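You operate a simulated robot arm through the tools that you are given. There is no shell and no other tool.

Carry out the task below with a simulated robot arm. There is one attempt and no reset: what you move stays moved.

## Task
Plug the blue hose into bench port 1, then stroke the test cylinder once at flow 5.
Fine: hose in and flow set first, then bench air on, then the hand valve; the rod goes fully out and back in; vent the bench last.
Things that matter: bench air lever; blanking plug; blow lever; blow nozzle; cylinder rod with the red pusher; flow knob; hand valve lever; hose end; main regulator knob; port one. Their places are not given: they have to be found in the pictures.

The check looks at the end state, three seconds after you hand in, the way a careful person would. Anything else that was tipped, shoved, dropped, spilled or broken makes it a failure.

## Robot
A 6-joint arm with a two-finger parallel gripper, fixed in place. Base frame: the origin is on the floor under the middle of its stand, x ahead of it, y to its left, z up. Units: cm, rad, N and s.
With the tool pointing down near the work surface it reaches from about 28 to 80 cm from the base axis. Its first joint turns from -2.897 to 2.897 rad. Payload 3.43 kg.
The tool frame sits at the grasp point between the pads (the TCP): z along the fingers, y along the line on which they close. The tips reach 3.4 cm beyond it. Largest opening 12.8 cm; finger width 2.4, thickness 1.2; the body of the gripper, 4.8 by 13 cm, starts 9.6 cm behind the TCP.
Orientation is told as [roll, pitch, yaw] about the base's x, y, z axes, in that order, counted from this pose: with the fingers straight down and closing along the base's y, the tool's x points along the base's -x, its y along +y and its z along -z.

## Interface
- The arm moves only by the tool step_arm. Its argument "deltas" is a list of rows, each an object of numbers (a shift or turn left out is 0, a gripper value left out holds the last): "x", "y", "z": the shift along the tool's x, y, z in units of 300 mm (1.0 is 300 mm); "ax", "ay", "az": the turn, a rotation vector about the tool's x, y, z in units of 90 degrees (1.0 is 90 degrees). In form: [{"x": .., "y": .., "z": .., "ax": .., "ay": .., "az": ..}, ...]. A call has 1 to 20 rows; each row is the pose to reach, as a shift and turn from the pose commanded when the call began, along the tool's axes at that moment. "claw" is the gripper command, from -1 (fully open) to 1 (shut), values between in proportion, set as the call begins (left out, the last holds). A call with a number of a shift or a turn outside -1 to 1 is refused whole. Each row takes 0.2 s and may step no farther than 5 cm and 0.15 rad from the row before; otherwise, or with a gripper value out of range, the whole call is refused. A pose out of reach is approached as far as the arm can. The call stops where the force on the tool passes 90 N (or 10 N more than at its start, if that is more) or the arm is blocked; 0.2 s more then pass. Each finger travels about 4.5 cm/s and halts on what it meets, pressing with about 26 N; the grip force reading is that of the motor and also rises with nothing between the fingers. The clock runs only during rows and for 0.2 s after the last one: add rows that repeat a pose to give the fingers time. It gives the time, the measured TCP pose, the force on the tool (base axes), the opening and the grip force at its end, in the units of the frame above (readings bear some noise), with the torque about the TCP (base axes, N m) and any sound that the robot's microphone picked up.
- Cameras (640 x 400 px; columns grow to the right, rows downward): "scene" is fixed at [39.31, -65.61, 164.06]; the picture's right is [1.00, -0.05, 0.00], its down [-0.02, -0.41, -0.91] and it looks along [0.05, 0.91, -0.41] (base axes); focal length 344 px, centre (320, 200). "wrist" rides on the gripper at [7.6, -1.1, -16] in the tool frame; the picture's right is [0.15, 0.99, 0.00], its down [-0.88, 0.13, -0.46] and it looks along [-0.45, 0.07, 0.89] (tool axes); focal length 234 px, centre (320, 200).
- capture(camera): a new picture of that camera. It takes no simulated time.
- point_at(camera, pixels): for up to 12 pixels [column, row] of the newest picture of that camera ("zoom" is the newest enlarged one), the place [x, y, z] in the base frame of the surface seen there, good to about 0.3 cm, but the place of the scene camera against the robot may be out by one fixed shift of up to 1.8 cm in any direction. It takes no simulated time.
- inspect(camera, box): a new picture of the part [left, top, right, bottom] of that camera's present view, enlarged. It takes no simulated time.
- finish_job(): hands the job in; it is judged then, once.

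Open the gripper and draw the arm clear of the work before you hand the job in, unless the task says otherwise.

The tools are called as a command line: name --argument value ..., lists and objects as JSON in quotes. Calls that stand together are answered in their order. step_arm: Moves the arm, as the interface text tells. Its arguments: {"type":"object","properties":{"deltas":{"type":"array"},"claw":{"type":"number"}},"required":["deltas"]} The other tools are called the same way: capture (camera) takes a picture; point_at (camera, pixels) gives the place of the surface under pixels of a picture; inspect (camera, box) takes an enlarged picture of a part of a camera's view; finish_job () hands the job in.

At the start:

```text
clock: 0.0
eef_pos: [32.6, 19.27, 135.51]
tcp_rot: [-0.001, 0.001, -0.001]
contact_force: [-0.3, -0.1, 0.2]
torque: [-0.02, 0.01, -0.04]
width: 12.83
gripper_force: 0.1
```

scene: 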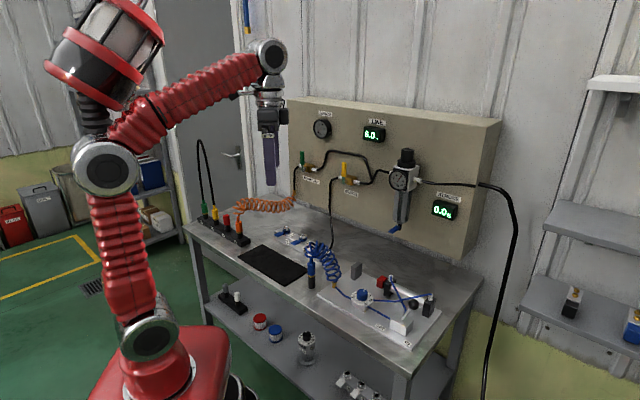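
wrist: 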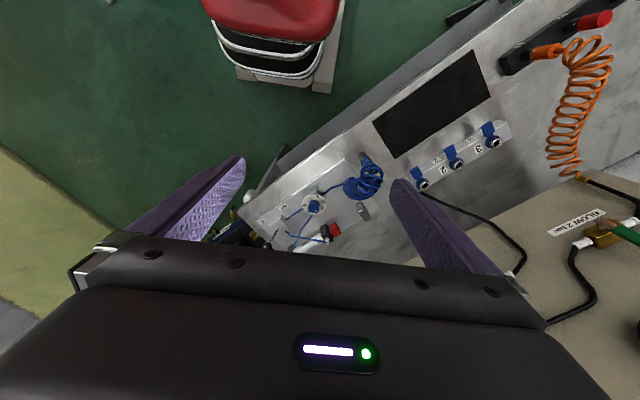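

I start by enlarging the bench and the panel in the scene picture to find the parts.

inspect --camera "scene" --box '[280, 90, 500, 230]'

inspect --camera "scene" --box '[260, 220, 460, 350]'

inspect --camera "wrist" --box '[220, 60, 540, 260]'

```text
2.86 times, centred on (390, 160) of scene
```

zoom: 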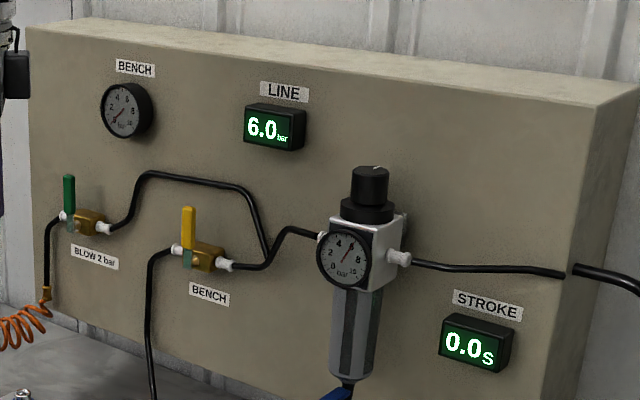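

```text
3.08 times, centred on (360, 285) of scene
```

zoom: 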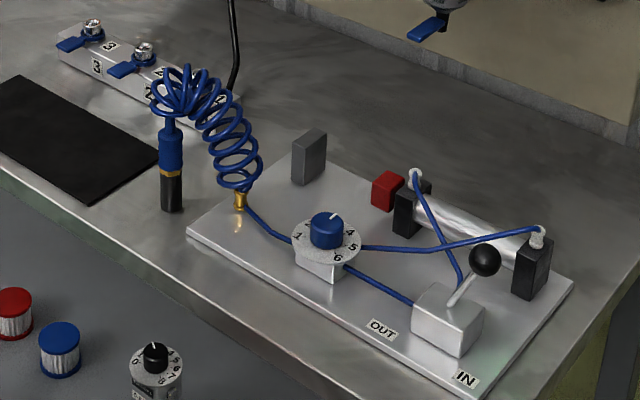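

```text
2.00 times, centred on (380, 160) of wrist
```

zoom: 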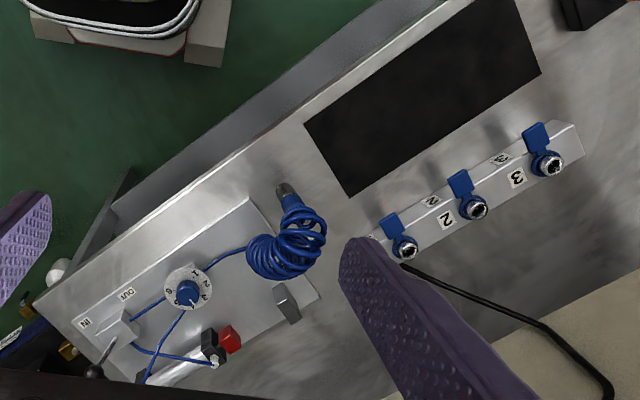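

The ports sit at about scene (290,237) with port 1 hidden behind the hose coil; I zoom in on the ports, the hose end and the rest of the bench.

inspect --camera "wrist" --box '[390, 110, 520, 191]'

inspect --camera "scene" --box '[265, 220, 345, 270]'

inspect --camera "scene" --box '[340, 265, 450, 345]'

inspect --camera "scene" --box '[180, 130, 310, 250]'

inspect --camera "scene" --box '[200, 270, 400, 400]'

```text
4.92 times, centred on (455, 150) of wrist
```

zoom: 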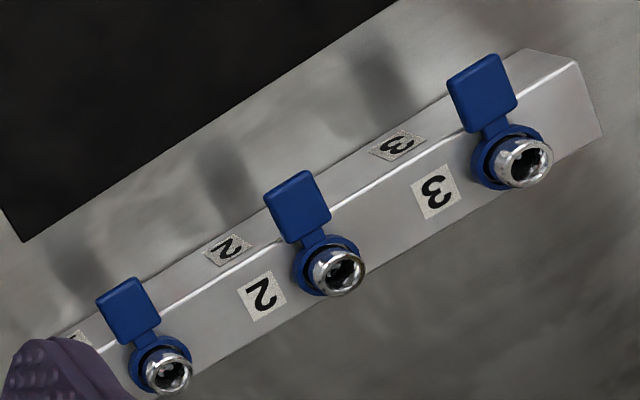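

```text
8.00 times, centred on (305, 245) of scene
```

zoom: 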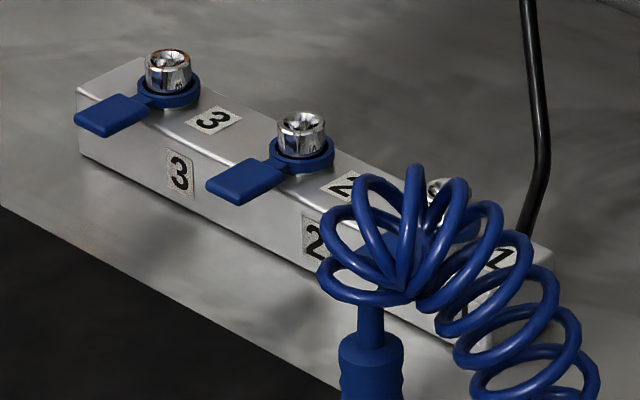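

```text
5.00 times, centred on (395, 305) of scene
```

zoom: 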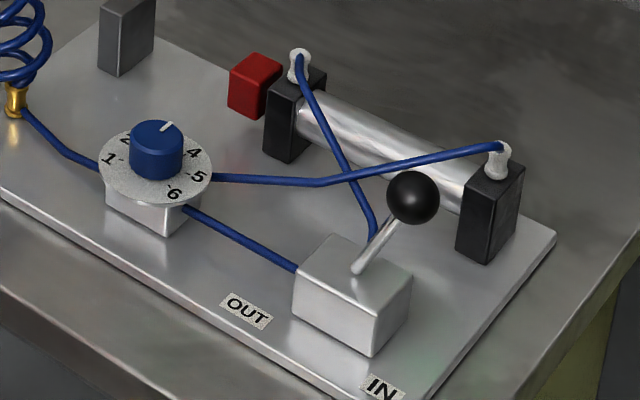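

```text
3.33 times, centred on (245, 190) of scene
```

zoom: 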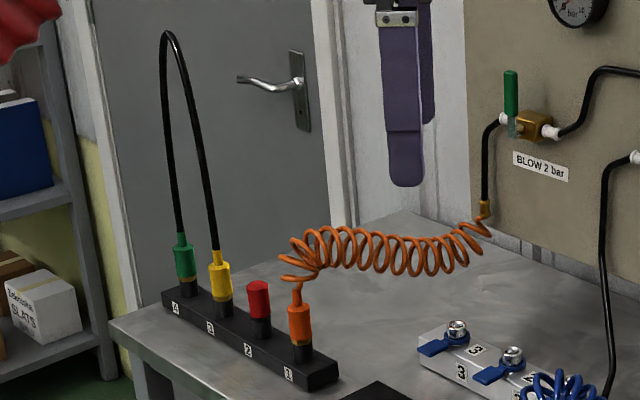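

```text
3.08 times, centred on (300, 335) of scene
```

zoom: 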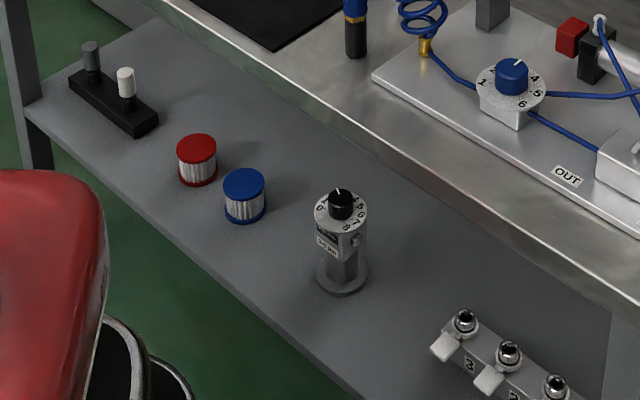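

Next I get coarse positions from the scene view: hose end, port 1, knob, valve lever ball, red pusher, bench lever and others.

inspect --camera "scene" --box '[290, 235, 350, 295]'

capture --camera "scene"

point_at --camera "scene" --pixels '[[311, 268], [311, 284], [301, 237], [362, 294], [422, 305], [381, 282], [345, 168], [301, 158], [356, 270], [270, 262], [430, 318], [408, 155]]'

capture --camera "wrist"

point_at --camera "wrist" --pixels '[[423, 185], [456, 164], [492, 142], [313, 206], [364, 157], [363, 206], [268, 245], [333, 230], [440, 100], [320, 170]]'

```text
6.67 times, centred on (320, 265) of scene
```

zoom: 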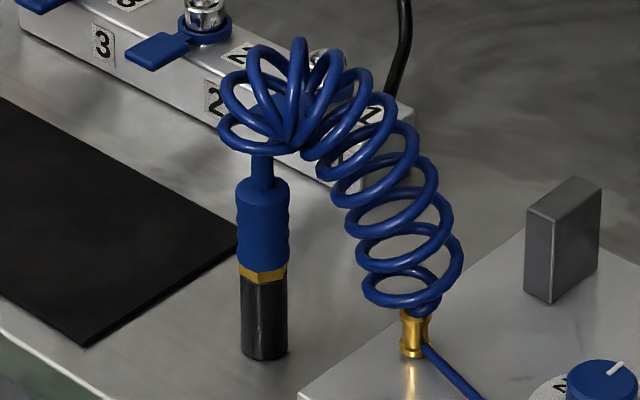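

```text
taken
```

scene: 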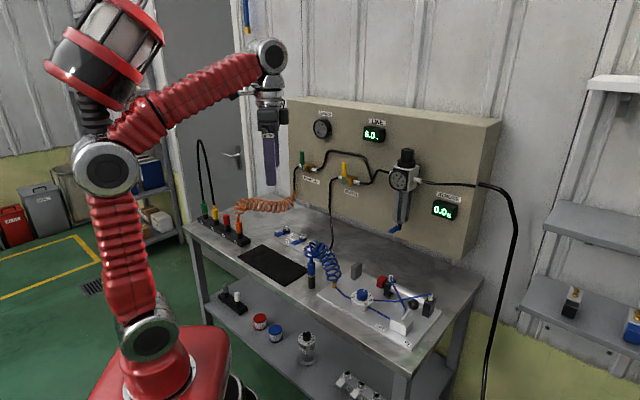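

```text
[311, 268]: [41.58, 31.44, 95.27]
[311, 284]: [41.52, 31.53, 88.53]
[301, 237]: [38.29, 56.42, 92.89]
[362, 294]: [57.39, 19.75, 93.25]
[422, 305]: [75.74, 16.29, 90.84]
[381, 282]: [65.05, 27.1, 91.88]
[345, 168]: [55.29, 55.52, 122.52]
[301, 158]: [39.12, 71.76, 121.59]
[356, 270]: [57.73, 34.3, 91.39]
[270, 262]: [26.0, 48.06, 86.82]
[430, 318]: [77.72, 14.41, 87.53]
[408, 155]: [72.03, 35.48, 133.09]
```

```text
taken
```

wrist: 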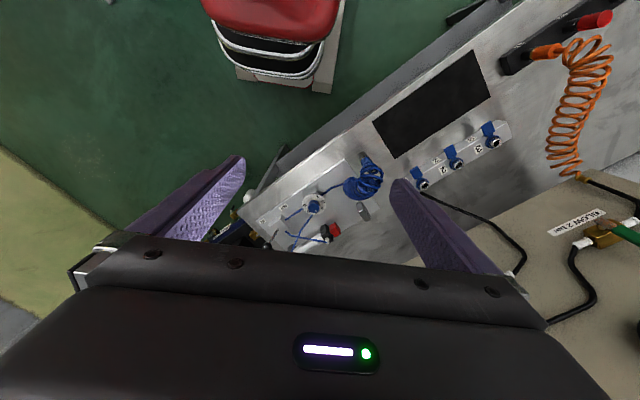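

```text
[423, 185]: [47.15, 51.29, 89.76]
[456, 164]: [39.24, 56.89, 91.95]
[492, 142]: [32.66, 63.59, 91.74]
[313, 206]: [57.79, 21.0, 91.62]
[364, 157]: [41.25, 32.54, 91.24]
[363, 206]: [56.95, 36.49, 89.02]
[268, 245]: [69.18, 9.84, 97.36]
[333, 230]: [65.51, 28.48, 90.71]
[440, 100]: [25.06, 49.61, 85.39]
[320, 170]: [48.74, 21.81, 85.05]
```

I zoom further onto the bench lever, the regulator and the hand valve, and re-point at their exact pixels.

inspect --camera "scene" --box '[330, 150, 380, 190]'

point_at --camera "zoom" --pixels '[[186, 110], [186, 190], [200, 240], [260, 240], [300, 270], [100, 200], [420, 150], [180, 260]]'

inspect --camera "scene" --box '[385, 285, 445, 335]'

inspect --camera "scene" --box '[380, 140, 430, 240]'

```text
10.00 times, centred on (355, 170) of scene
```

zoom: 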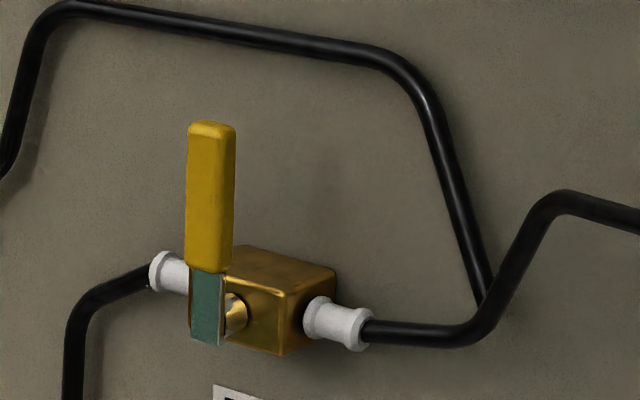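

```text
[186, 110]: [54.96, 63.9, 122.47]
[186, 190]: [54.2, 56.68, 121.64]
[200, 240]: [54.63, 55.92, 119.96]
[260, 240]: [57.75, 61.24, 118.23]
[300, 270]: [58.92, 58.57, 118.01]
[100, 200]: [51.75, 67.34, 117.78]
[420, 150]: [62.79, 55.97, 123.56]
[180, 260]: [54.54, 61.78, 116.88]
```

```text
8.00 times, centred on (415, 310) of scene
```

zoom: 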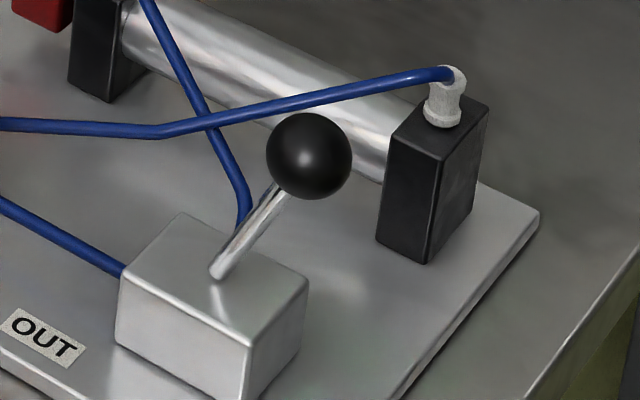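

```text
4.00 times, centred on (405, 190) of scene
```

zoom: 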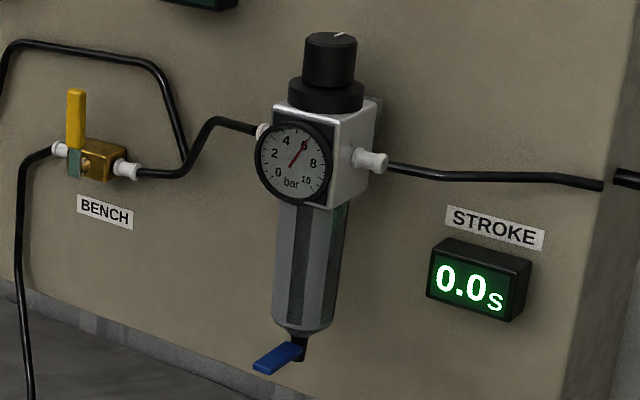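

The tool points straight down and the bench runs along about (0.7,-0.7) in the base frame, with the panel normal towards (-0.7,-0.7). I move the wrist camera in closer over the ports and hose, turned 45° in yaw, to get accurate places.

step_arm --deltas '[{"x": -0.04, "y": 0.08, "z": 0.07, "az": -0.0625}, {"x": -0.08, "y": 0.16, "z": 0.14, "az": -0.125}, {"x": -0.12, "y": 0.24, "z": 0.21, "az": -0.1875}, {"x": -0.16, "y": 0.32, "z": 0.28, "az": -0.25}, {"x": -0.2, "y": 0.4, "z": 0.35, "az": -0.3125}, {"x": -0.24, "y": 0.48, "z": 0.42, "az": -0.375}, {"x": -0.28, "y": 0.56, "z": 0.49, "az": -0.4375}, {"x": -0.32, "y": 0.64, "z": 0.56, "az": -0.5}, {"x": -0.32, "y": 0.64, "z": 0.56, "az": -0.5}]' --claw -1

capture --camera "wrist"

capture --camera "scene"

```text
clock: 2.0
eef_pos: [42.1, 38.51, 118.67]
tcp_rot: [0.0, 0.001, 0.787]
contact_force: [0.8, 0.5, 0.4]
torque: [0.03, 0.0, -0.01]
width: 12.81
gripper_force: 0.1
```

```text
taken
```

wrist: 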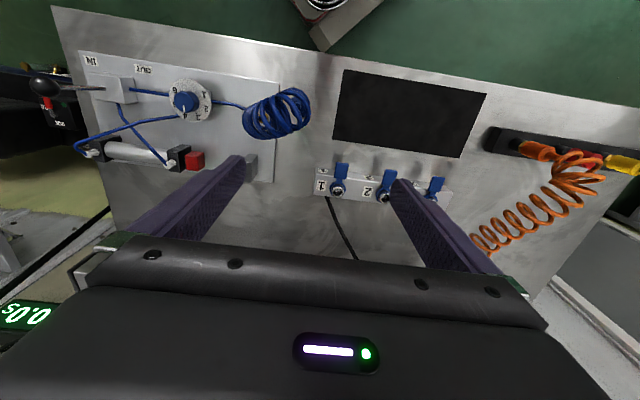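

```text
taken
```

scene: 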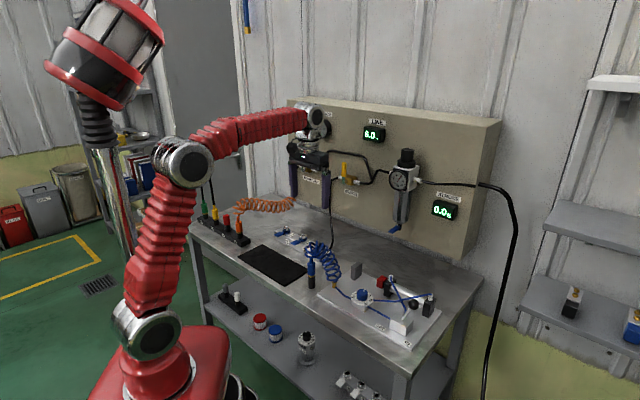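

The view now shows port 1 at about (338,188), the knob at (188,100) and the hose coil at (278,112). I enlarge these.

inspect --camera "wrist" --box '[300, 150, 400, 213]'

point_at --camera "zoom" --pixels '[[240, 242], [250, 255], [237, 215], [245, 125], [548, 308], [120, 160], [120, 300], [225, 280], [270, 245], [400, 40]]'

inspect --camera "wrist" --box '[220, 60, 340, 140]'

inspect --camera "wrist" --box '[20, 40, 280, 200]'

```text
6.35 times, centred on (350, 182) of wrist
```

zoom: 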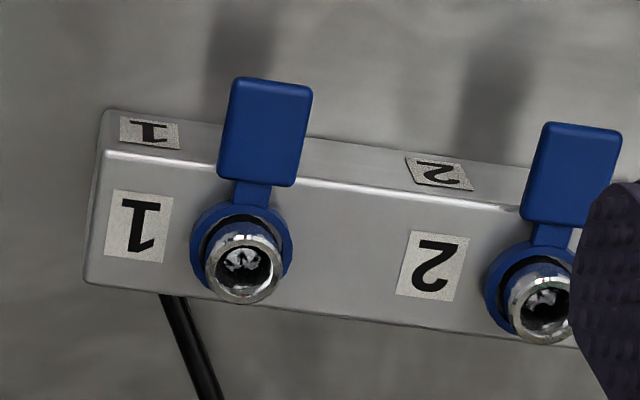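

```text
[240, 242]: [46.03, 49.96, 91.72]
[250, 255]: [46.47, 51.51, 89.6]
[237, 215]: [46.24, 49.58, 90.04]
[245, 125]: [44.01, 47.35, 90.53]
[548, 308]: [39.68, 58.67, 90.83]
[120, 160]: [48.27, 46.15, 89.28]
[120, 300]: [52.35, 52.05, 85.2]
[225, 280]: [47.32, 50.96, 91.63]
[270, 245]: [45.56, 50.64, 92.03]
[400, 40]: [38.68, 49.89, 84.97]
```

```text
5.00 times, centred on (280, 100) of wrist
```

zoom: 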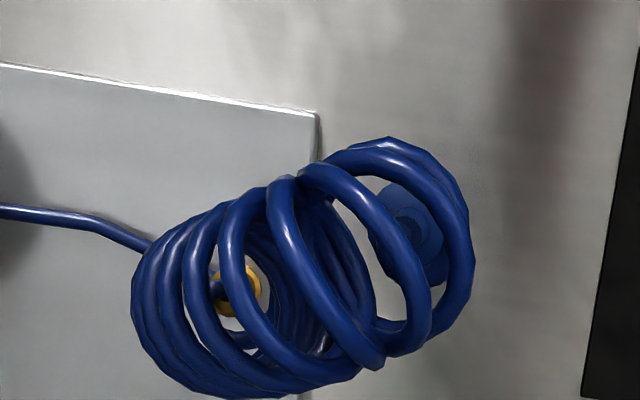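

```text
2.46 times, centred on (150, 120) of wrist
```

zoom: 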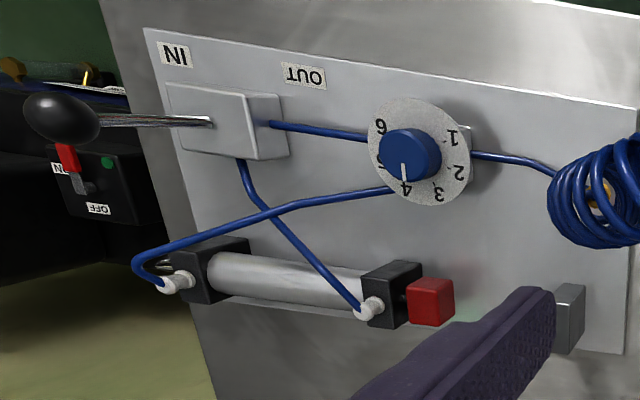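

Knob mark now reads about 4 and 5 is further clockwise seen from above. I zoom on the knob, the hand valve and the hose grip, with points on each.

inspect --camera "wrist" --box '[155, 65, 225, 130]'

point_at --camera "zoom" --pixels '[[280, 170], [340, 165], [235, 220], [295, 215], [270, 290], [215, 190], [190, 270], [400, 250], [430, 60], [250, 100]]'

inspect --camera "wrist" --box '[20, 50, 150, 131]'

point_at --camera "zoom" --pixels '[[110, 165], [220, 165], [380, 175], [340, 200], [430, 150], [470, 220], [400, 60], [290, 60], [600, 110], [380, 110]]'

inspect --camera "wrist" --box '[270, 80, 320, 120]'

point_at --camera "zoom" --pixels '[[340, 200], [370, 260], [400, 230], [320, 170], [420, 290]]'

```text
6.15 times, centred on (190, 98) of wrist
```

zoom: 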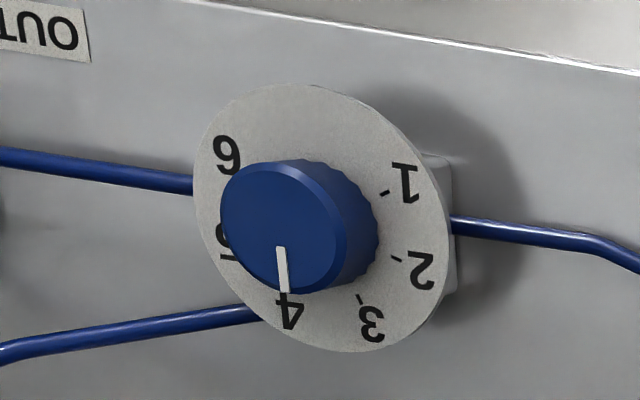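

```text
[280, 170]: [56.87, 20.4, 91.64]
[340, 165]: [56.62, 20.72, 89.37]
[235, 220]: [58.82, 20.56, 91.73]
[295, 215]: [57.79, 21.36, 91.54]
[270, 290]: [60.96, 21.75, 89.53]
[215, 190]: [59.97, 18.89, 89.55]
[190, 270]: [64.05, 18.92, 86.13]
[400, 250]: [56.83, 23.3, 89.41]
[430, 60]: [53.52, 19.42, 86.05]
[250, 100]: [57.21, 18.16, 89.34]
```

```text
4.92 times, centred on (85, 90) of wrist
```

zoom: 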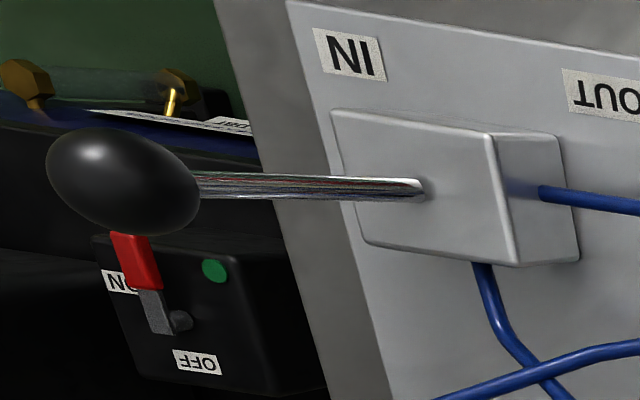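

```text
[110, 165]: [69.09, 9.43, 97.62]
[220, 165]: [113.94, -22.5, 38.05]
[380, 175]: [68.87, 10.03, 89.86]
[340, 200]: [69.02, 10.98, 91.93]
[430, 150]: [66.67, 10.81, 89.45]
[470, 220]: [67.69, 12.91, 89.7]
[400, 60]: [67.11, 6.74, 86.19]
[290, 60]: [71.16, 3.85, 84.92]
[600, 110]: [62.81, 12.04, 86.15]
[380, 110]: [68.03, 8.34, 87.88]
```

```text
10.00 times, centred on (295, 100) of wrist
```

zoom: 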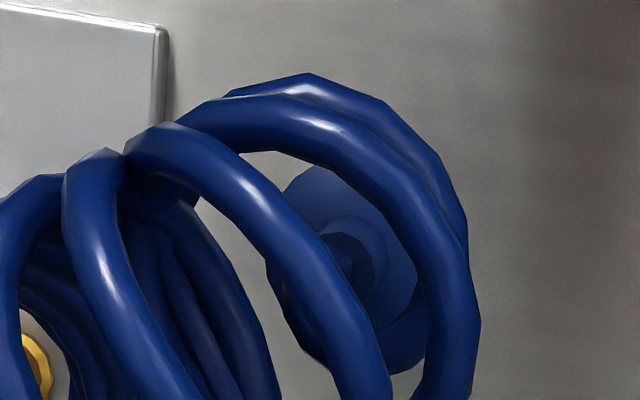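

```text
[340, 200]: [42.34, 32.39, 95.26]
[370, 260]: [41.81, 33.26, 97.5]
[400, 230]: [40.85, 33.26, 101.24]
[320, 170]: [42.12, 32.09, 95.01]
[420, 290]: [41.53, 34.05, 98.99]
```

The knob mark sits between 3 and 4, port 1's rim is near (46.5,50.7,91.9), and the hose end stands near (42,33), with its top at about z 95. I go to a 45° forward-tilted pose in front of the hose end so that the wrist camera sees it from the front.

step_arm --deltas '[{"x": 0.063, "y": -0.0155, "z": 0.086, "ay": -0.0625}, {"x": 0.126, "y": -0.031, "z": 0.172, "ay": -0.125}, {"x": 0.188, "y": -0.047, "z": 0.259, "ay": -0.1875}, {"x": 0.251, "y": -0.0625, "z": 0.345, "ay": -0.25}, {"x": 0.314, "y": -0.078, "z": 0.431, "ay": -0.3125}, {"x": 0.3765, "y": -0.094, "z": 0.5175, "ay": -0.375}, {"x": 0.439, "y": -0.109, "z": 0.604, "ay": -0.4375}, {"x": 0.502, "y": -0.125, "z": 0.69, "ay": -0.5}, {"x": 0.502, "y": -0.125, "z": 0.69, "ay": -0.5}]'

capture --camera "wrist"

capture --camera "scene"

```text
clock: 4.0
eef_pos: [36.6, 26.84, 99.72]
tcp_rot: [0.0, -0.783, 0.784]
contact_force: [-0.9, 0.0, 0.4]
torque: [0.01, 0.0, -0.01]
width: 12.8
gripper_force: 0.0
out of reach, approached as far as the arm can: row 8, 9
```

```text
taken
```

wrist: 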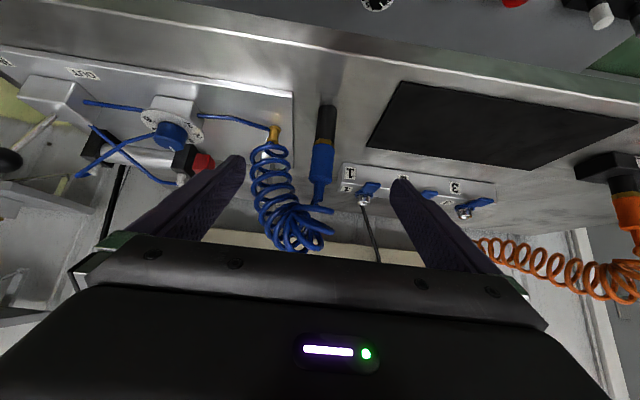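

```text
taken
```

scene: 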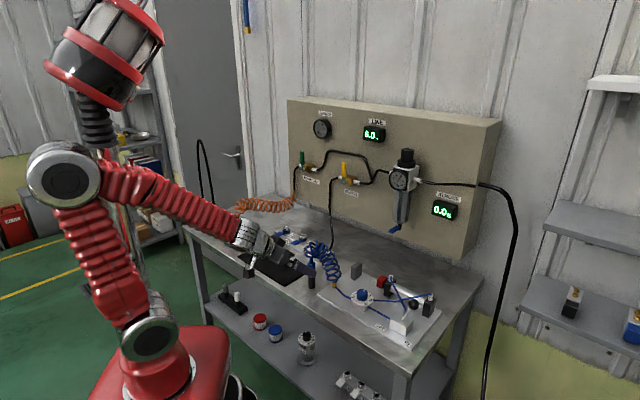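

The tilted pose was reached almost fully; the hose end shows upside down at (325,150) with its black foot at (326,115). I enlarge and measure its edges.

inspect --camera "wrist" --box '[280, 90, 380, 215]'

point_at --camera "zoom" --pixels '[[320, 60], [320, 100], [320, 140], [320, 170], [320, 190], [310, 220], [305, 260], [300, 290], [290, 320], [350, 190], [285, 190], [305, 340]]'

inspect --camera "wrist" --box '[330, 150, 400, 220]'

point_at --camera "zoom" --pixels '[[200, 280], [200, 310], [180, 300], [220, 300], [230, 220], [240, 260], [110, 210], [300, 120], [320, 330]]'

```text
3.20 times, centred on (330, 152) of wrist
```

zoom: 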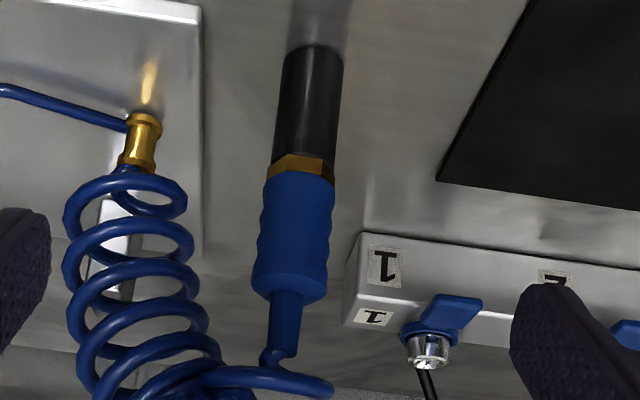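

```text
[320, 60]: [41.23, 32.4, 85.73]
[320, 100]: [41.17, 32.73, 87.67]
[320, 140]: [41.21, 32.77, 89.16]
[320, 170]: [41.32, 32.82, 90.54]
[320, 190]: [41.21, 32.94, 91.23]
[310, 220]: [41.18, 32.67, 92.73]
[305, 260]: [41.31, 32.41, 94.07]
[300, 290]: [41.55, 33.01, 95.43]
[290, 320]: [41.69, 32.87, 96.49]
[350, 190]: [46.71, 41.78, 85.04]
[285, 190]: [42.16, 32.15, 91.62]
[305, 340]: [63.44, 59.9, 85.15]
```

```text
5.71 times, centred on (365, 185) of wrist
```

zoom: 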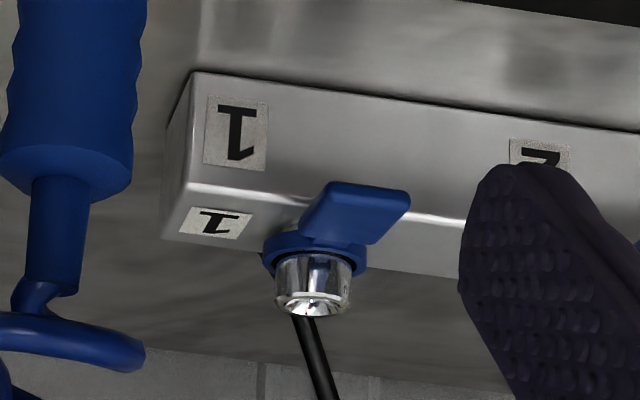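

```text
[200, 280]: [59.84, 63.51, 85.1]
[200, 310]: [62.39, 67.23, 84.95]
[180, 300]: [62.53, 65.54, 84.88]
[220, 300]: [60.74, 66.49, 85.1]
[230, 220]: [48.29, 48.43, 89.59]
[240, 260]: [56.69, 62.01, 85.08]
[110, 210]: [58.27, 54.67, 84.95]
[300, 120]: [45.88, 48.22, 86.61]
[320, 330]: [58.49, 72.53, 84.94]
```

The hose end axis is about (42.2,33.25), grip z 90.3–95.3, with the coil 3.5 cm to its right, so the fingers need a narrow opening. I close to about 3.8 cm in place and check the pose.

step_arm --deltas '[{"z": 0.03}, {"z": 0.06}, {"z": 0.06}, {"z": 0.06}, {"z": 0.06}, {"z": 0.06}]' --claw 0.4

capture --camera "wrist"

```text
clock: 5.4
eef_pos: [37.55, 27.73, 98.44]
tcp_rot: [0.001, -0.784, 0.783]
contact_force: [1.0, -0.1, -0.9]
torque: [-0.01, 0.01, -0.02]
width: 3.85
gripper_force: 0.1
```

```text
taken
```

wrist: 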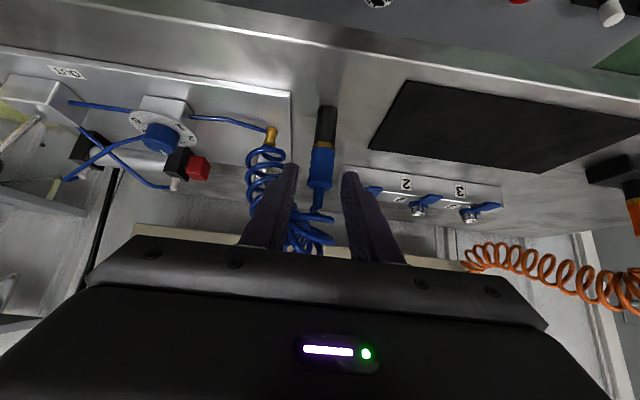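

Fingers straddle the hose end in the picture (finger tips at x≈290 and 350, grip at 322). I approach along the finger direction most of the way.

step_arm --deltas '[{"x": -0.016, "y": 0.008, "z": 0.05}, {"x": -0.032, "y": 0.016, "z": 0.1}, {"x": -0.032, "y": 0.016, "z": 0.15}, {"x": -0.032, "y": 0.016, "z": 0.2}]'

inspect --camera "wrist" --box '[240, 90, 400, 290]'

inspect --camera "scene" --box '[270, 220, 370, 300]'

```text
clock: 6.4
eef_pos: [40.64, 31.68, 94.89]
tcp_rot: [0.002, -0.788, 0.784]
contact_force: [-0.8, -0.2, 0.0]
torque: [-0.02, 0.04, 0.0]
width: 3.84
gripper_force: 0.1
```

```text
2.00 times, centred on (320, 190) of wrist
```

zoom: 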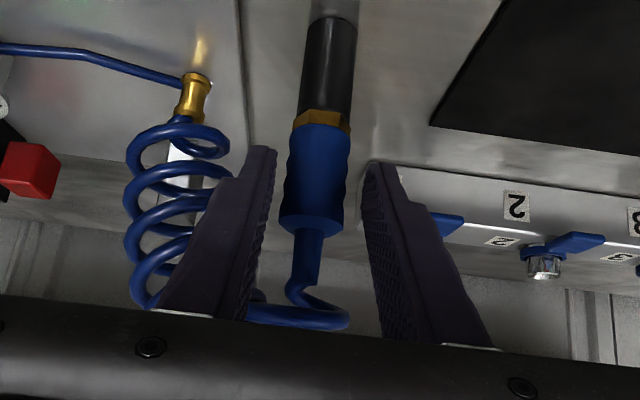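

```text
5.00 times, centred on (320, 260) of scene
```

zoom: 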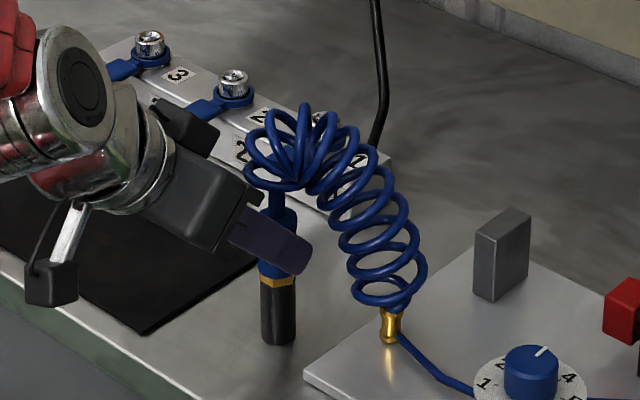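

Alignment looks right: the grip lies between the fingers. I go the last 3.2 cm along the fingers, then close.

step_arm --deltas '[{"z": 0.035}, {"z": 0.07}, {"z": 0.107}, {"z": 0.107}]'

step_arm --deltas '[{"z": 0}, {"z": 0}, {"z": 0}, {"z": 0}, {"z": 0}]' --claw 1

inspect --camera "wrist" --box '[240, 90, 400, 290]'

inspect --camera "scene" --box '[270, 220, 370, 300]'

```text
clock: 7.4
eef_pos: [42.34, 33.24, 92.55]
tcp_rot: [0.0, -0.786, 0.786]
contact_force: [0.0, 0.2, -0.4]
torque: [-0.05, 0.03, -0.01]
width: 3.87
gripper_force: 0.1
```

```text
clock: 8.6
eef_pos: [42.21, 33.32, 92.58]
tcp_rot: [0.001, -0.785, 0.783]
contact_force: [1.5, 1.4, 2.8]
torque: [-0.03, -0.09, -0.01]
width: 2.71
gripper_force: 26.0
```

```text
2.00 times, centred on (320, 190) of wrist
```

zoom: 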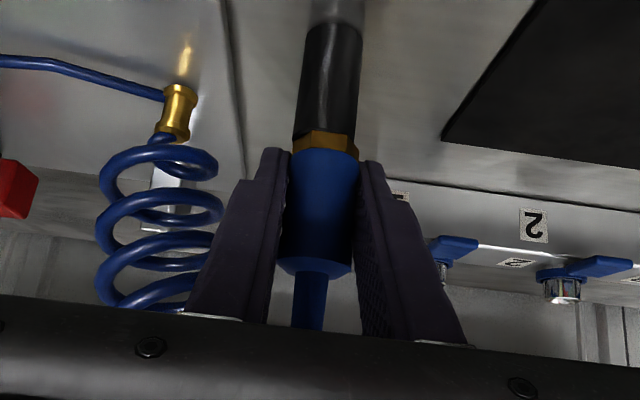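

```text
5.00 times, centred on (320, 260) of scene
```

zoom: 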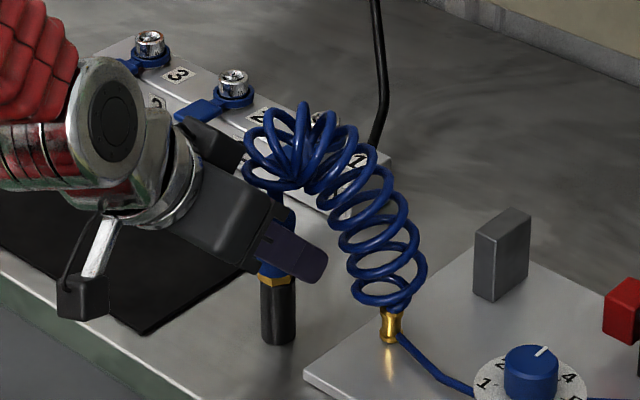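

The grip is held at 2.71 cm with 26 N. I lift straight up slowly by 4 cm and check that the black holder stays behind.

step_arm --deltas '[{"x": -0.012, "z": -0.012}, {"x": -0.024, "z": -0.024}, {"x": -0.036, "z": -0.036}, {"x": -0.048, "z": -0.048}, {"x": -0.06, "z": -0.06}, {"x": -0.072, "z": -0.072}, {"x": -0.084, "z": -0.084}, {"x": -0.096, "z": -0.096}]'

inspect --camera "wrist" --box '[240, 60, 400, 260]'

inspect --camera "scene" --box '[270, 220, 370, 300]'

```text
clock: 10.4
eef_pos: [42.22, 33.31, 96.63]
tcp_rot: [0.001, -0.785, 0.784]
contact_force: [-0.4, 0.2, -0.7]
torque: [0.07, 0.0, 0.0]
width: 2.67
gripper_force: 25.6
```

```text
2.00 times, centred on (320, 160) of wrist
```

zoom: 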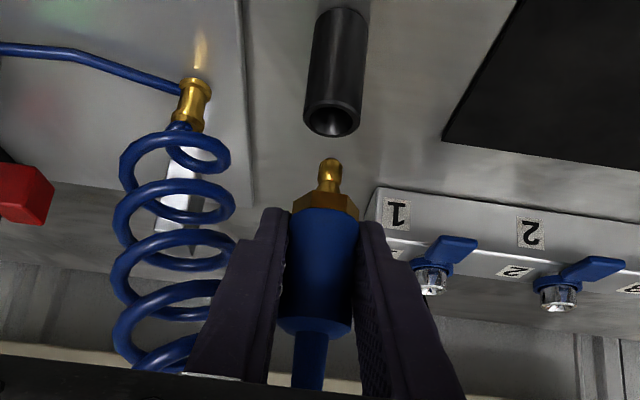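

```text
5.00 times, centred on (320, 260) of scene
```

zoom: 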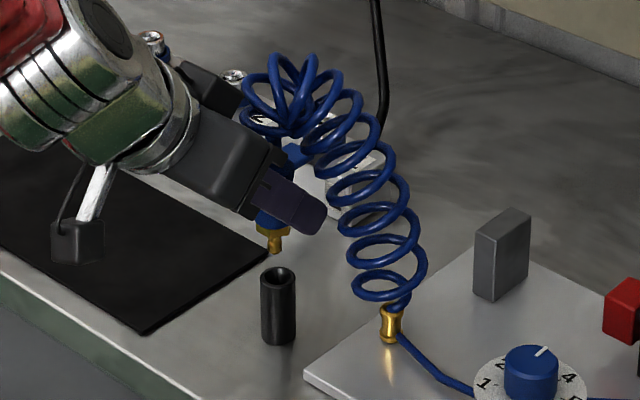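

The nipple is out of the holder cleanly, and the holder stayed. I measure the nipple and hex relative to the tool, and re-measure port 1 from here.

point_at --camera "zoom" --pixels '[[280, 280]]'

inspect --camera "wrist" --box '[295, 120, 405, 220]'

point_at --camera "zoom" --pixels '[[195, 85], [190, 120], [180, 180], [190, 200], [180, 215], [180, 240], [430, 350], [455, 365], [480, 350], [455, 335], [455, 372]]'

```text
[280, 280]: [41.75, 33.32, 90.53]
```

```text
4.00 times, centred on (350, 170) of wrist
```

zoom: 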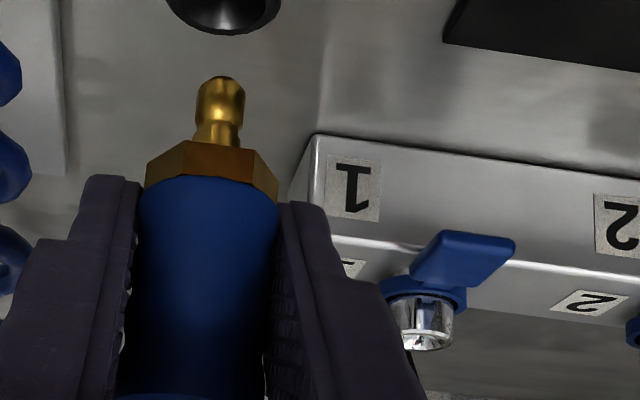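

```text
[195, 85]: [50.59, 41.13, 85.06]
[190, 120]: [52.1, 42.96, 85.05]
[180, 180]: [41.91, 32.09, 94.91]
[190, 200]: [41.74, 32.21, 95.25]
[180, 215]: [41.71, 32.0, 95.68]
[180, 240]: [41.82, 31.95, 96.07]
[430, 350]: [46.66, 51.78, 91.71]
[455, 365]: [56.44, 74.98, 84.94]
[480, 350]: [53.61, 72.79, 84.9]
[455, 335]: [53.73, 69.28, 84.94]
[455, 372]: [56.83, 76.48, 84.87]
```

I point again at the nipple centre line and the port 1 chrome in this zoom.

point_at --camera "zoom" --pixels '[[220, 84], [220, 100], [218, 115], [216, 130], [213, 155], [212, 170], [398, 338], [442, 340], [418, 348], [420, 320], [420, 305], [400, 350]]'

```text
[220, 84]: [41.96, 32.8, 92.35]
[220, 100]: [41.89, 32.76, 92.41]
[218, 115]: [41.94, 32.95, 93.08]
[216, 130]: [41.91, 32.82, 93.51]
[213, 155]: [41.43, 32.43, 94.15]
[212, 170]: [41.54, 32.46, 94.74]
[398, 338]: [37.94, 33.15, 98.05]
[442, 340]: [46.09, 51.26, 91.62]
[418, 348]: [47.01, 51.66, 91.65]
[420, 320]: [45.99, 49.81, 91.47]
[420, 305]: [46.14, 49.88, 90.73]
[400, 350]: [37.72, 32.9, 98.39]
```

Nipple tip is 4.4 cm below the tool point and the hex bottom 2.7 cm below; port 1 centres on about (46.6,50.9), rim z 91.8. I rise to about z 102 and carry the hose end over port 1.

step_arm --deltas '[{"x": -0.0424, "z": -0.0424}, {"x": -0.0849, "z": -0.0849}, {"x": -0.1273, "z": -0.1273}, {"x": -0.1682, "y": 0.0344, "z": -0.0864}, {"x": -0.209, "y": 0.0689, "z": -0.0456}, {"x": -0.2499, "y": 0.1033, "z": -0.0047}, {"x": -0.2907, "y": 0.1378, "z": 0.0361}, {"x": -0.3316, "y": 0.1722, "z": 0.077}, {"x": -0.3724, "y": 0.2067, "z": 0.1178}, {"x": -0.4133, "y": 0.2411, "z": 0.1587}, {"x": -0.4541, "y": 0.2756, "z": 0.1995}, {"x": -0.495, "y": 0.31, "z": 0.2404}, {"x": -0.495, "y": 0.31, "z": 0.2404}]'

inspect --camera "wrist" --box '[240, 60, 400, 260]'

capture --camera "scene"

```text
clock: 13.2
eef_pos: [46.63, 50.88, 102.19]
tcp_rot: [0.002, -0.784, 0.782]
contact_force: [0.8, -0.7, -0.2]
torque: [0.01, 0.01, -0.03]
width: 2.65
gripper_force: 26.2
```

```text
2.00 times, centred on (320, 160) of wrist
```

zoom: 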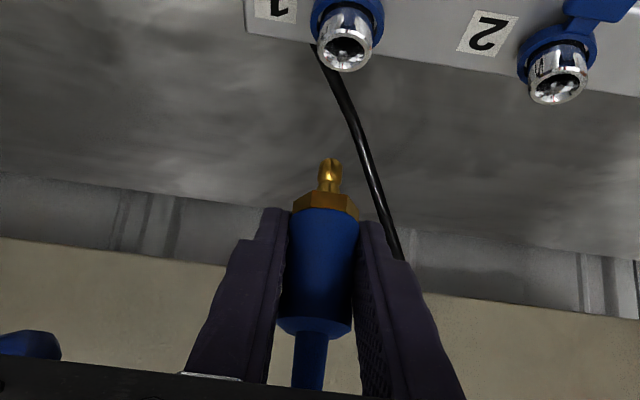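

```text
taken
```

scene: 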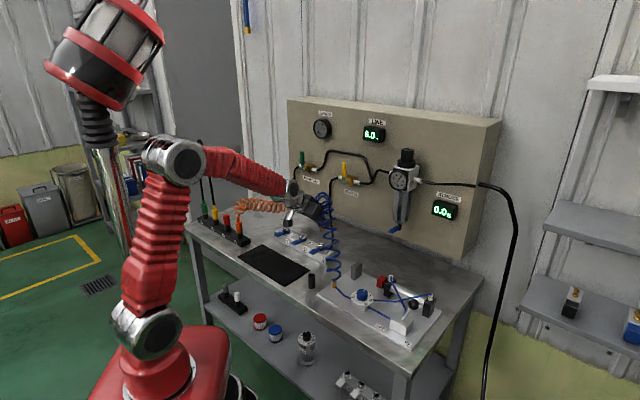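

The hose end hangs above port 1, whose rim appears at wrist pixel about (334,84). I enlarge the rim and nipple to measure the offset.

inspect --camera "wrist" --box '[300, 55, 380, 155]'

point_at --camera "zoom" --pixels '[[258, 115], [300, 118], [270, 87], [285, 142], [255, 128], [306, 105], [242, 352], [242, 370], [242, 385]]'

```text
4.00 times, centred on (340, 105) of wrist
```

zoom: 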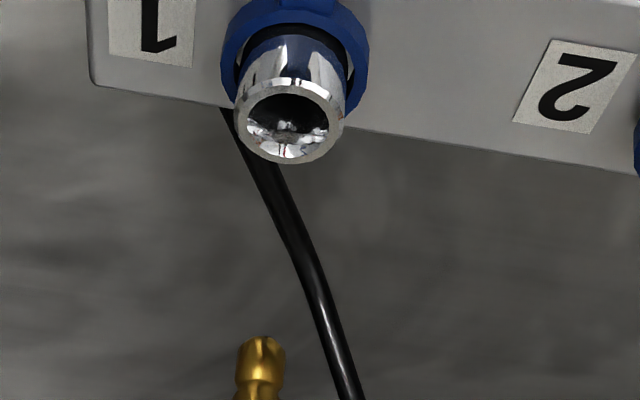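

```text
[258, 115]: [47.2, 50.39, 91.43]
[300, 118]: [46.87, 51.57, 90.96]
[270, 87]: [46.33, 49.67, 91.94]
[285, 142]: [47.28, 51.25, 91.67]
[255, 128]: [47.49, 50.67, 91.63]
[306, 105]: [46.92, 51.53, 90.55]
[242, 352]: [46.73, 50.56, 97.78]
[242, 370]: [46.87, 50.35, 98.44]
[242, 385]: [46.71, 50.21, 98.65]
```

The projected nipple axis falls within about 0.15 cm of the rim centre. I descend 5 cm, adding 0.1 cm toward the panel, to stop about 1 cm above the rim.

step_arm --deltas '[{"x": 0.02, "z": 0.0236}, {"x": 0.044, "z": 0.048}, {"x": 0.068, "z": 0.072}, {"x": 0.092, "z": 0.096}, {"x": 0.1155, "z": 0.1202}, {"x": 0.1155, "z": 0.1202}]'

inspect --camera "wrist" --box '[280, 90, 380, 190]'

inspect --camera "scene" --box '[280, 190, 350, 260]'

```text
clock: 14.6
eef_pos: [46.64, 50.84, 97.01]
tcp_rot: [0.001, -0.785, 0.783]
contact_force: [0.4, 0.2, -1.3]
torque: [0.02, 0.01, -0.03]
width: 2.68
gripper_force: 25.9
```

```text
4.00 times, centred on (330, 140) of wrist
```

zoom: 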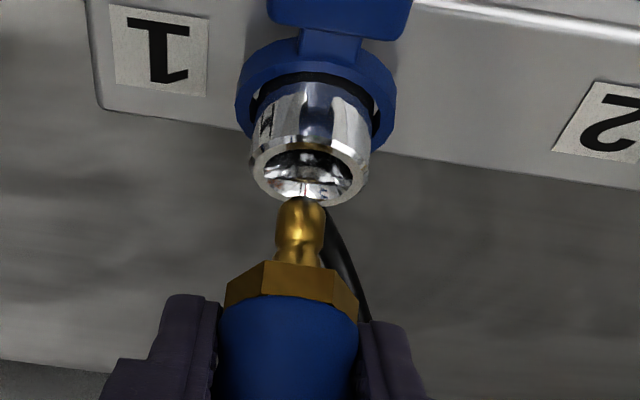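

```text
5.71 times, centred on (315, 225) of scene
```

zoom: 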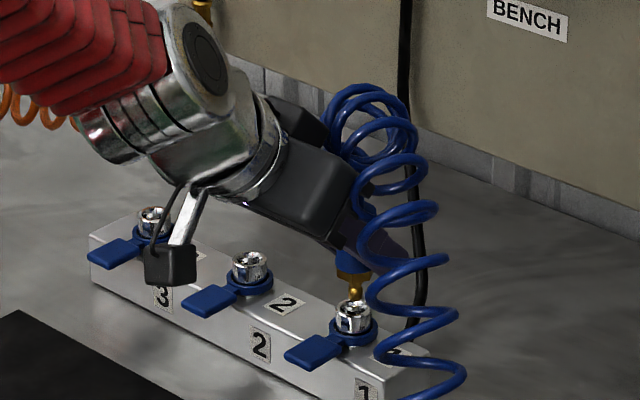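

Nipple tip sits about 0.8 cm above the rim, and the rim centre is about 0.1 cm to the tool's +y. I shift that and descend 1.2 cm slowly.

step_arm --deltas '[{"y": 0.0033, "x": 0.0, "z": 0.0}, {"y": 0.0033, "x": 0.007, "z": 0.007}, {"y": 0.0033, "x": 0.014, "z": 0.014}, {"y": 0.0033, "x": 0.021, "z": 0.021}, {"y": 0.0033, "x": 0.028, "z": 0.028}, {"y": 0.0033, "x": 0.028, "z": 0.028}]'

inspect --camera "wrist" --box '[280, 90, 380, 190]'

```text
clock: 16.0
eef_pos: [46.62, 51.03, 95.73]
tcp_rot: [0.002, -0.786, 0.785]
contact_force: [0.5, -0.1, -0.8]
torque: [-0.02, -0.01, 0.01]
width: 2.69
gripper_force: 25.4
```

```text
4.00 times, centred on (330, 140) of wrist
```

zoom: 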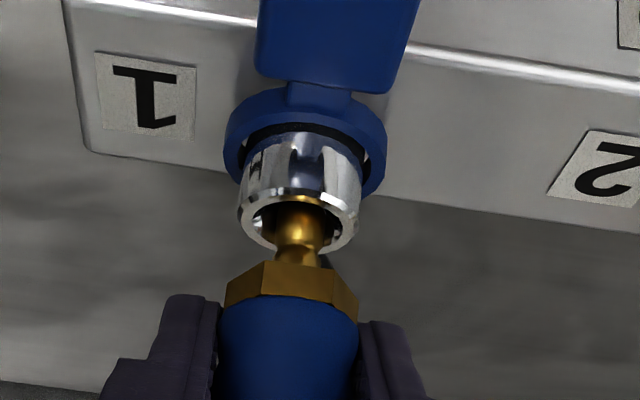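

The nipple is centred and entering the hole (rim x 238–360, nipple at 301). I keep pushing down slowly, watching the force.

step_arm --deltas '[{"x": 0.005, "z": 0.005}, {"x": 0.01, "z": 0.01}, {"x": 0.015, "z": 0.015}, {"x": 0.02, "z": 0.02}, {"x": 0.025, "z": 0.025}, {"x": 0.03, "z": 0.03}, {"x": 0.035, "z": 0.035}, {"x": 0.04, "z": 0.04}]'

inspect --camera "wrist" --box '[280, 90, 380, 190]'

```text
clock: 17.8
eef_pos: [46.73, 51.08, 94.46]
tcp_rot: [0.001, -0.789, 0.784]
contact_force: [-5.4, -9.6, 18.4]
torque: [-0.33, 0.03, -0.08]
width: 2.68
gripper_force: 25.7
```

```text
4.00 times, centred on (330, 140) of wrist
```

zoom: 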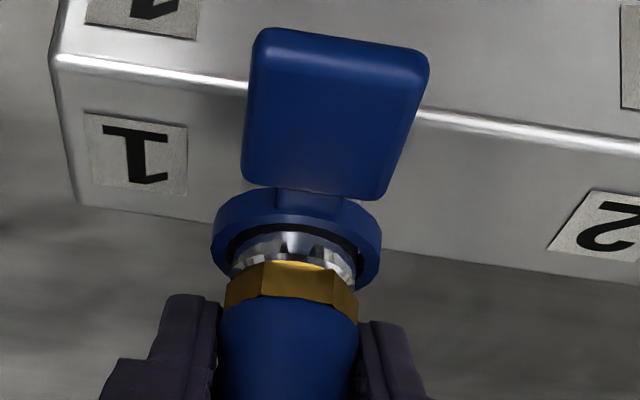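

Vertical force is 18 N with the hex about at the rim. I push a little further in small steps to reach the latch.

step_arm --deltas '[{"x": 0.003, "z": 0.003}, {"x": 0.006, "z": 0.006}, {"x": 0.009, "z": 0.009}, {"x": 0.012, "z": 0.012}, {"x": 0.015, "z": 0.015}, {"x": 0.015, "z": 0.015}]'

inspect --camera "wrist" --box '[280, 90, 380, 190]'

```text
clock: 19.2
eef_pos: [46.71, 50.99, 93.82]
tcp_rot: [0.001, -0.79, 0.783]
contact_force: [6.4, 4.7, 31.0]
torque: [0.2, 0.04, -0.04]
width: 2.67
gripper_force: 26.0
```

```text
4.00 times, centred on (330, 140) of wrist
```

zoom: 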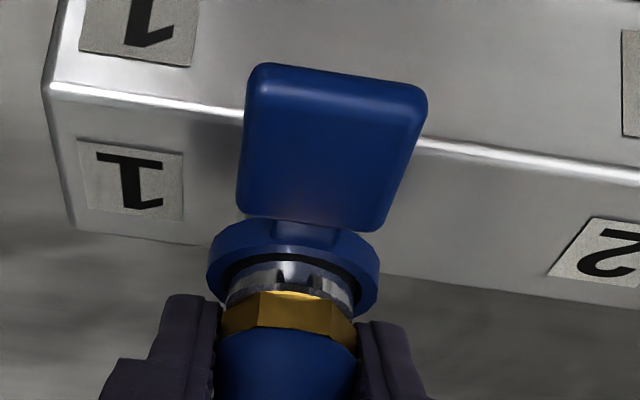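

The hand slid about 0.5 cm along the grip at 31 N, so I check where the hex and rim are now.

inspect --camera "wrist" --box '[300, 140, 350, 190]'

point_at --camera "zoom" --pixels '[[300, 145], [300, 170], [300, 190], [300, 205], [300, 240], [300, 270], [200, 200], [350, 205], [300, 110], [300, 85]]'

inspect --camera "scene" --box '[310, 210, 350, 260]'

inspect --camera "scene" --box '[290, 100, 480, 230]'

```text
8.00 times, centred on (325, 165) of wrist
```

zoom: 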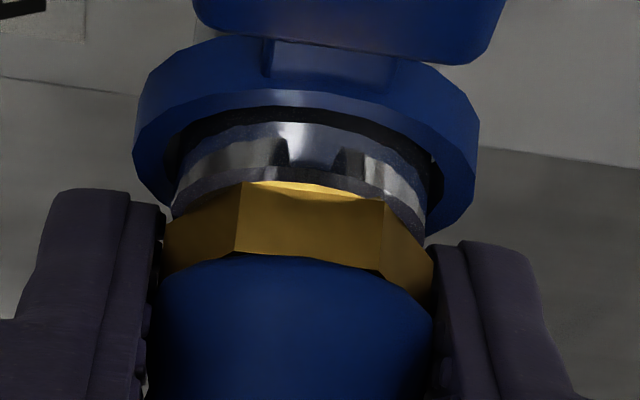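

```text
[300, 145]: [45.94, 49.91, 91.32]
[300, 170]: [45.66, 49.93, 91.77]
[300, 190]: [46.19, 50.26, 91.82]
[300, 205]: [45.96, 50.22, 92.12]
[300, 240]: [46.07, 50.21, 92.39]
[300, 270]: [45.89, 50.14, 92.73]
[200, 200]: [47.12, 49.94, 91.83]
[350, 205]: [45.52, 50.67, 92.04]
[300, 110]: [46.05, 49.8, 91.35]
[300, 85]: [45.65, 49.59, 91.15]
```

```text
8.00 times, centred on (330, 235) of scene
```

zoom: 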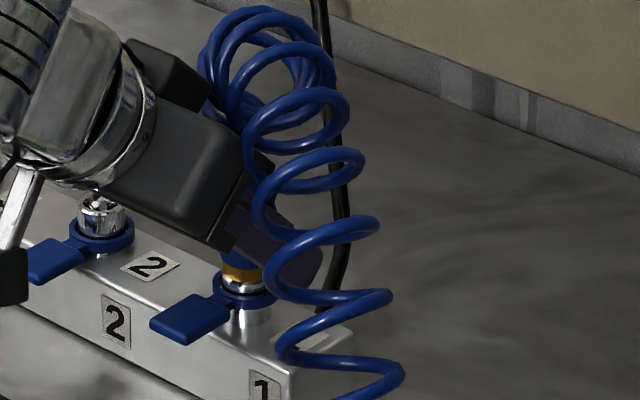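

```text
3.08 times, centred on (385, 165) of scene
```

zoom: 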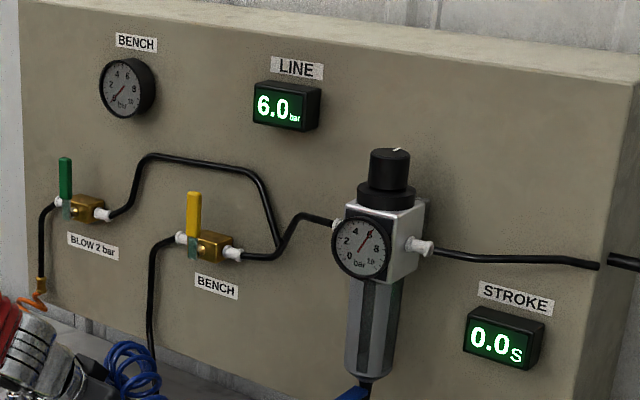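

The hex bottom (z≈91.9) is on the rim. To know whether it is latched, I pull up gently, 0.7 cm of command, and watch force and picture.

step_arm --deltas '[{"x": -0.004, "z": -0.004}, {"x": -0.008, "z": -0.008}, {"x": -0.012, "z": -0.012}, {"x": -0.0165, "z": -0.0165}, {"x": -0.0165, "z": -0.0165}]'

inspect --camera "wrist" --box '[300, 140, 350, 190]'

```text
clock: 20.4
eef_pos: [46.55, 50.98, 94.0]
tcp_rot: [0.002, -0.781, 0.784]
contact_force: [0.3, -0.5, -10.4]
torque: [-0.05, 0.0, 0.03]
width: 2.7
gripper_force: 25.9
```

```text
8.00 times, centred on (325, 165) of wrist
```

zoom: 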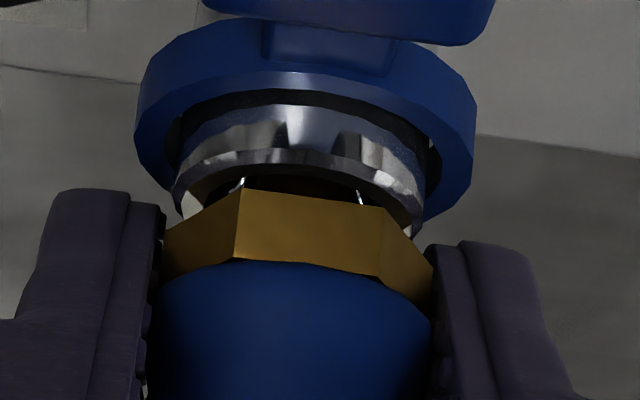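

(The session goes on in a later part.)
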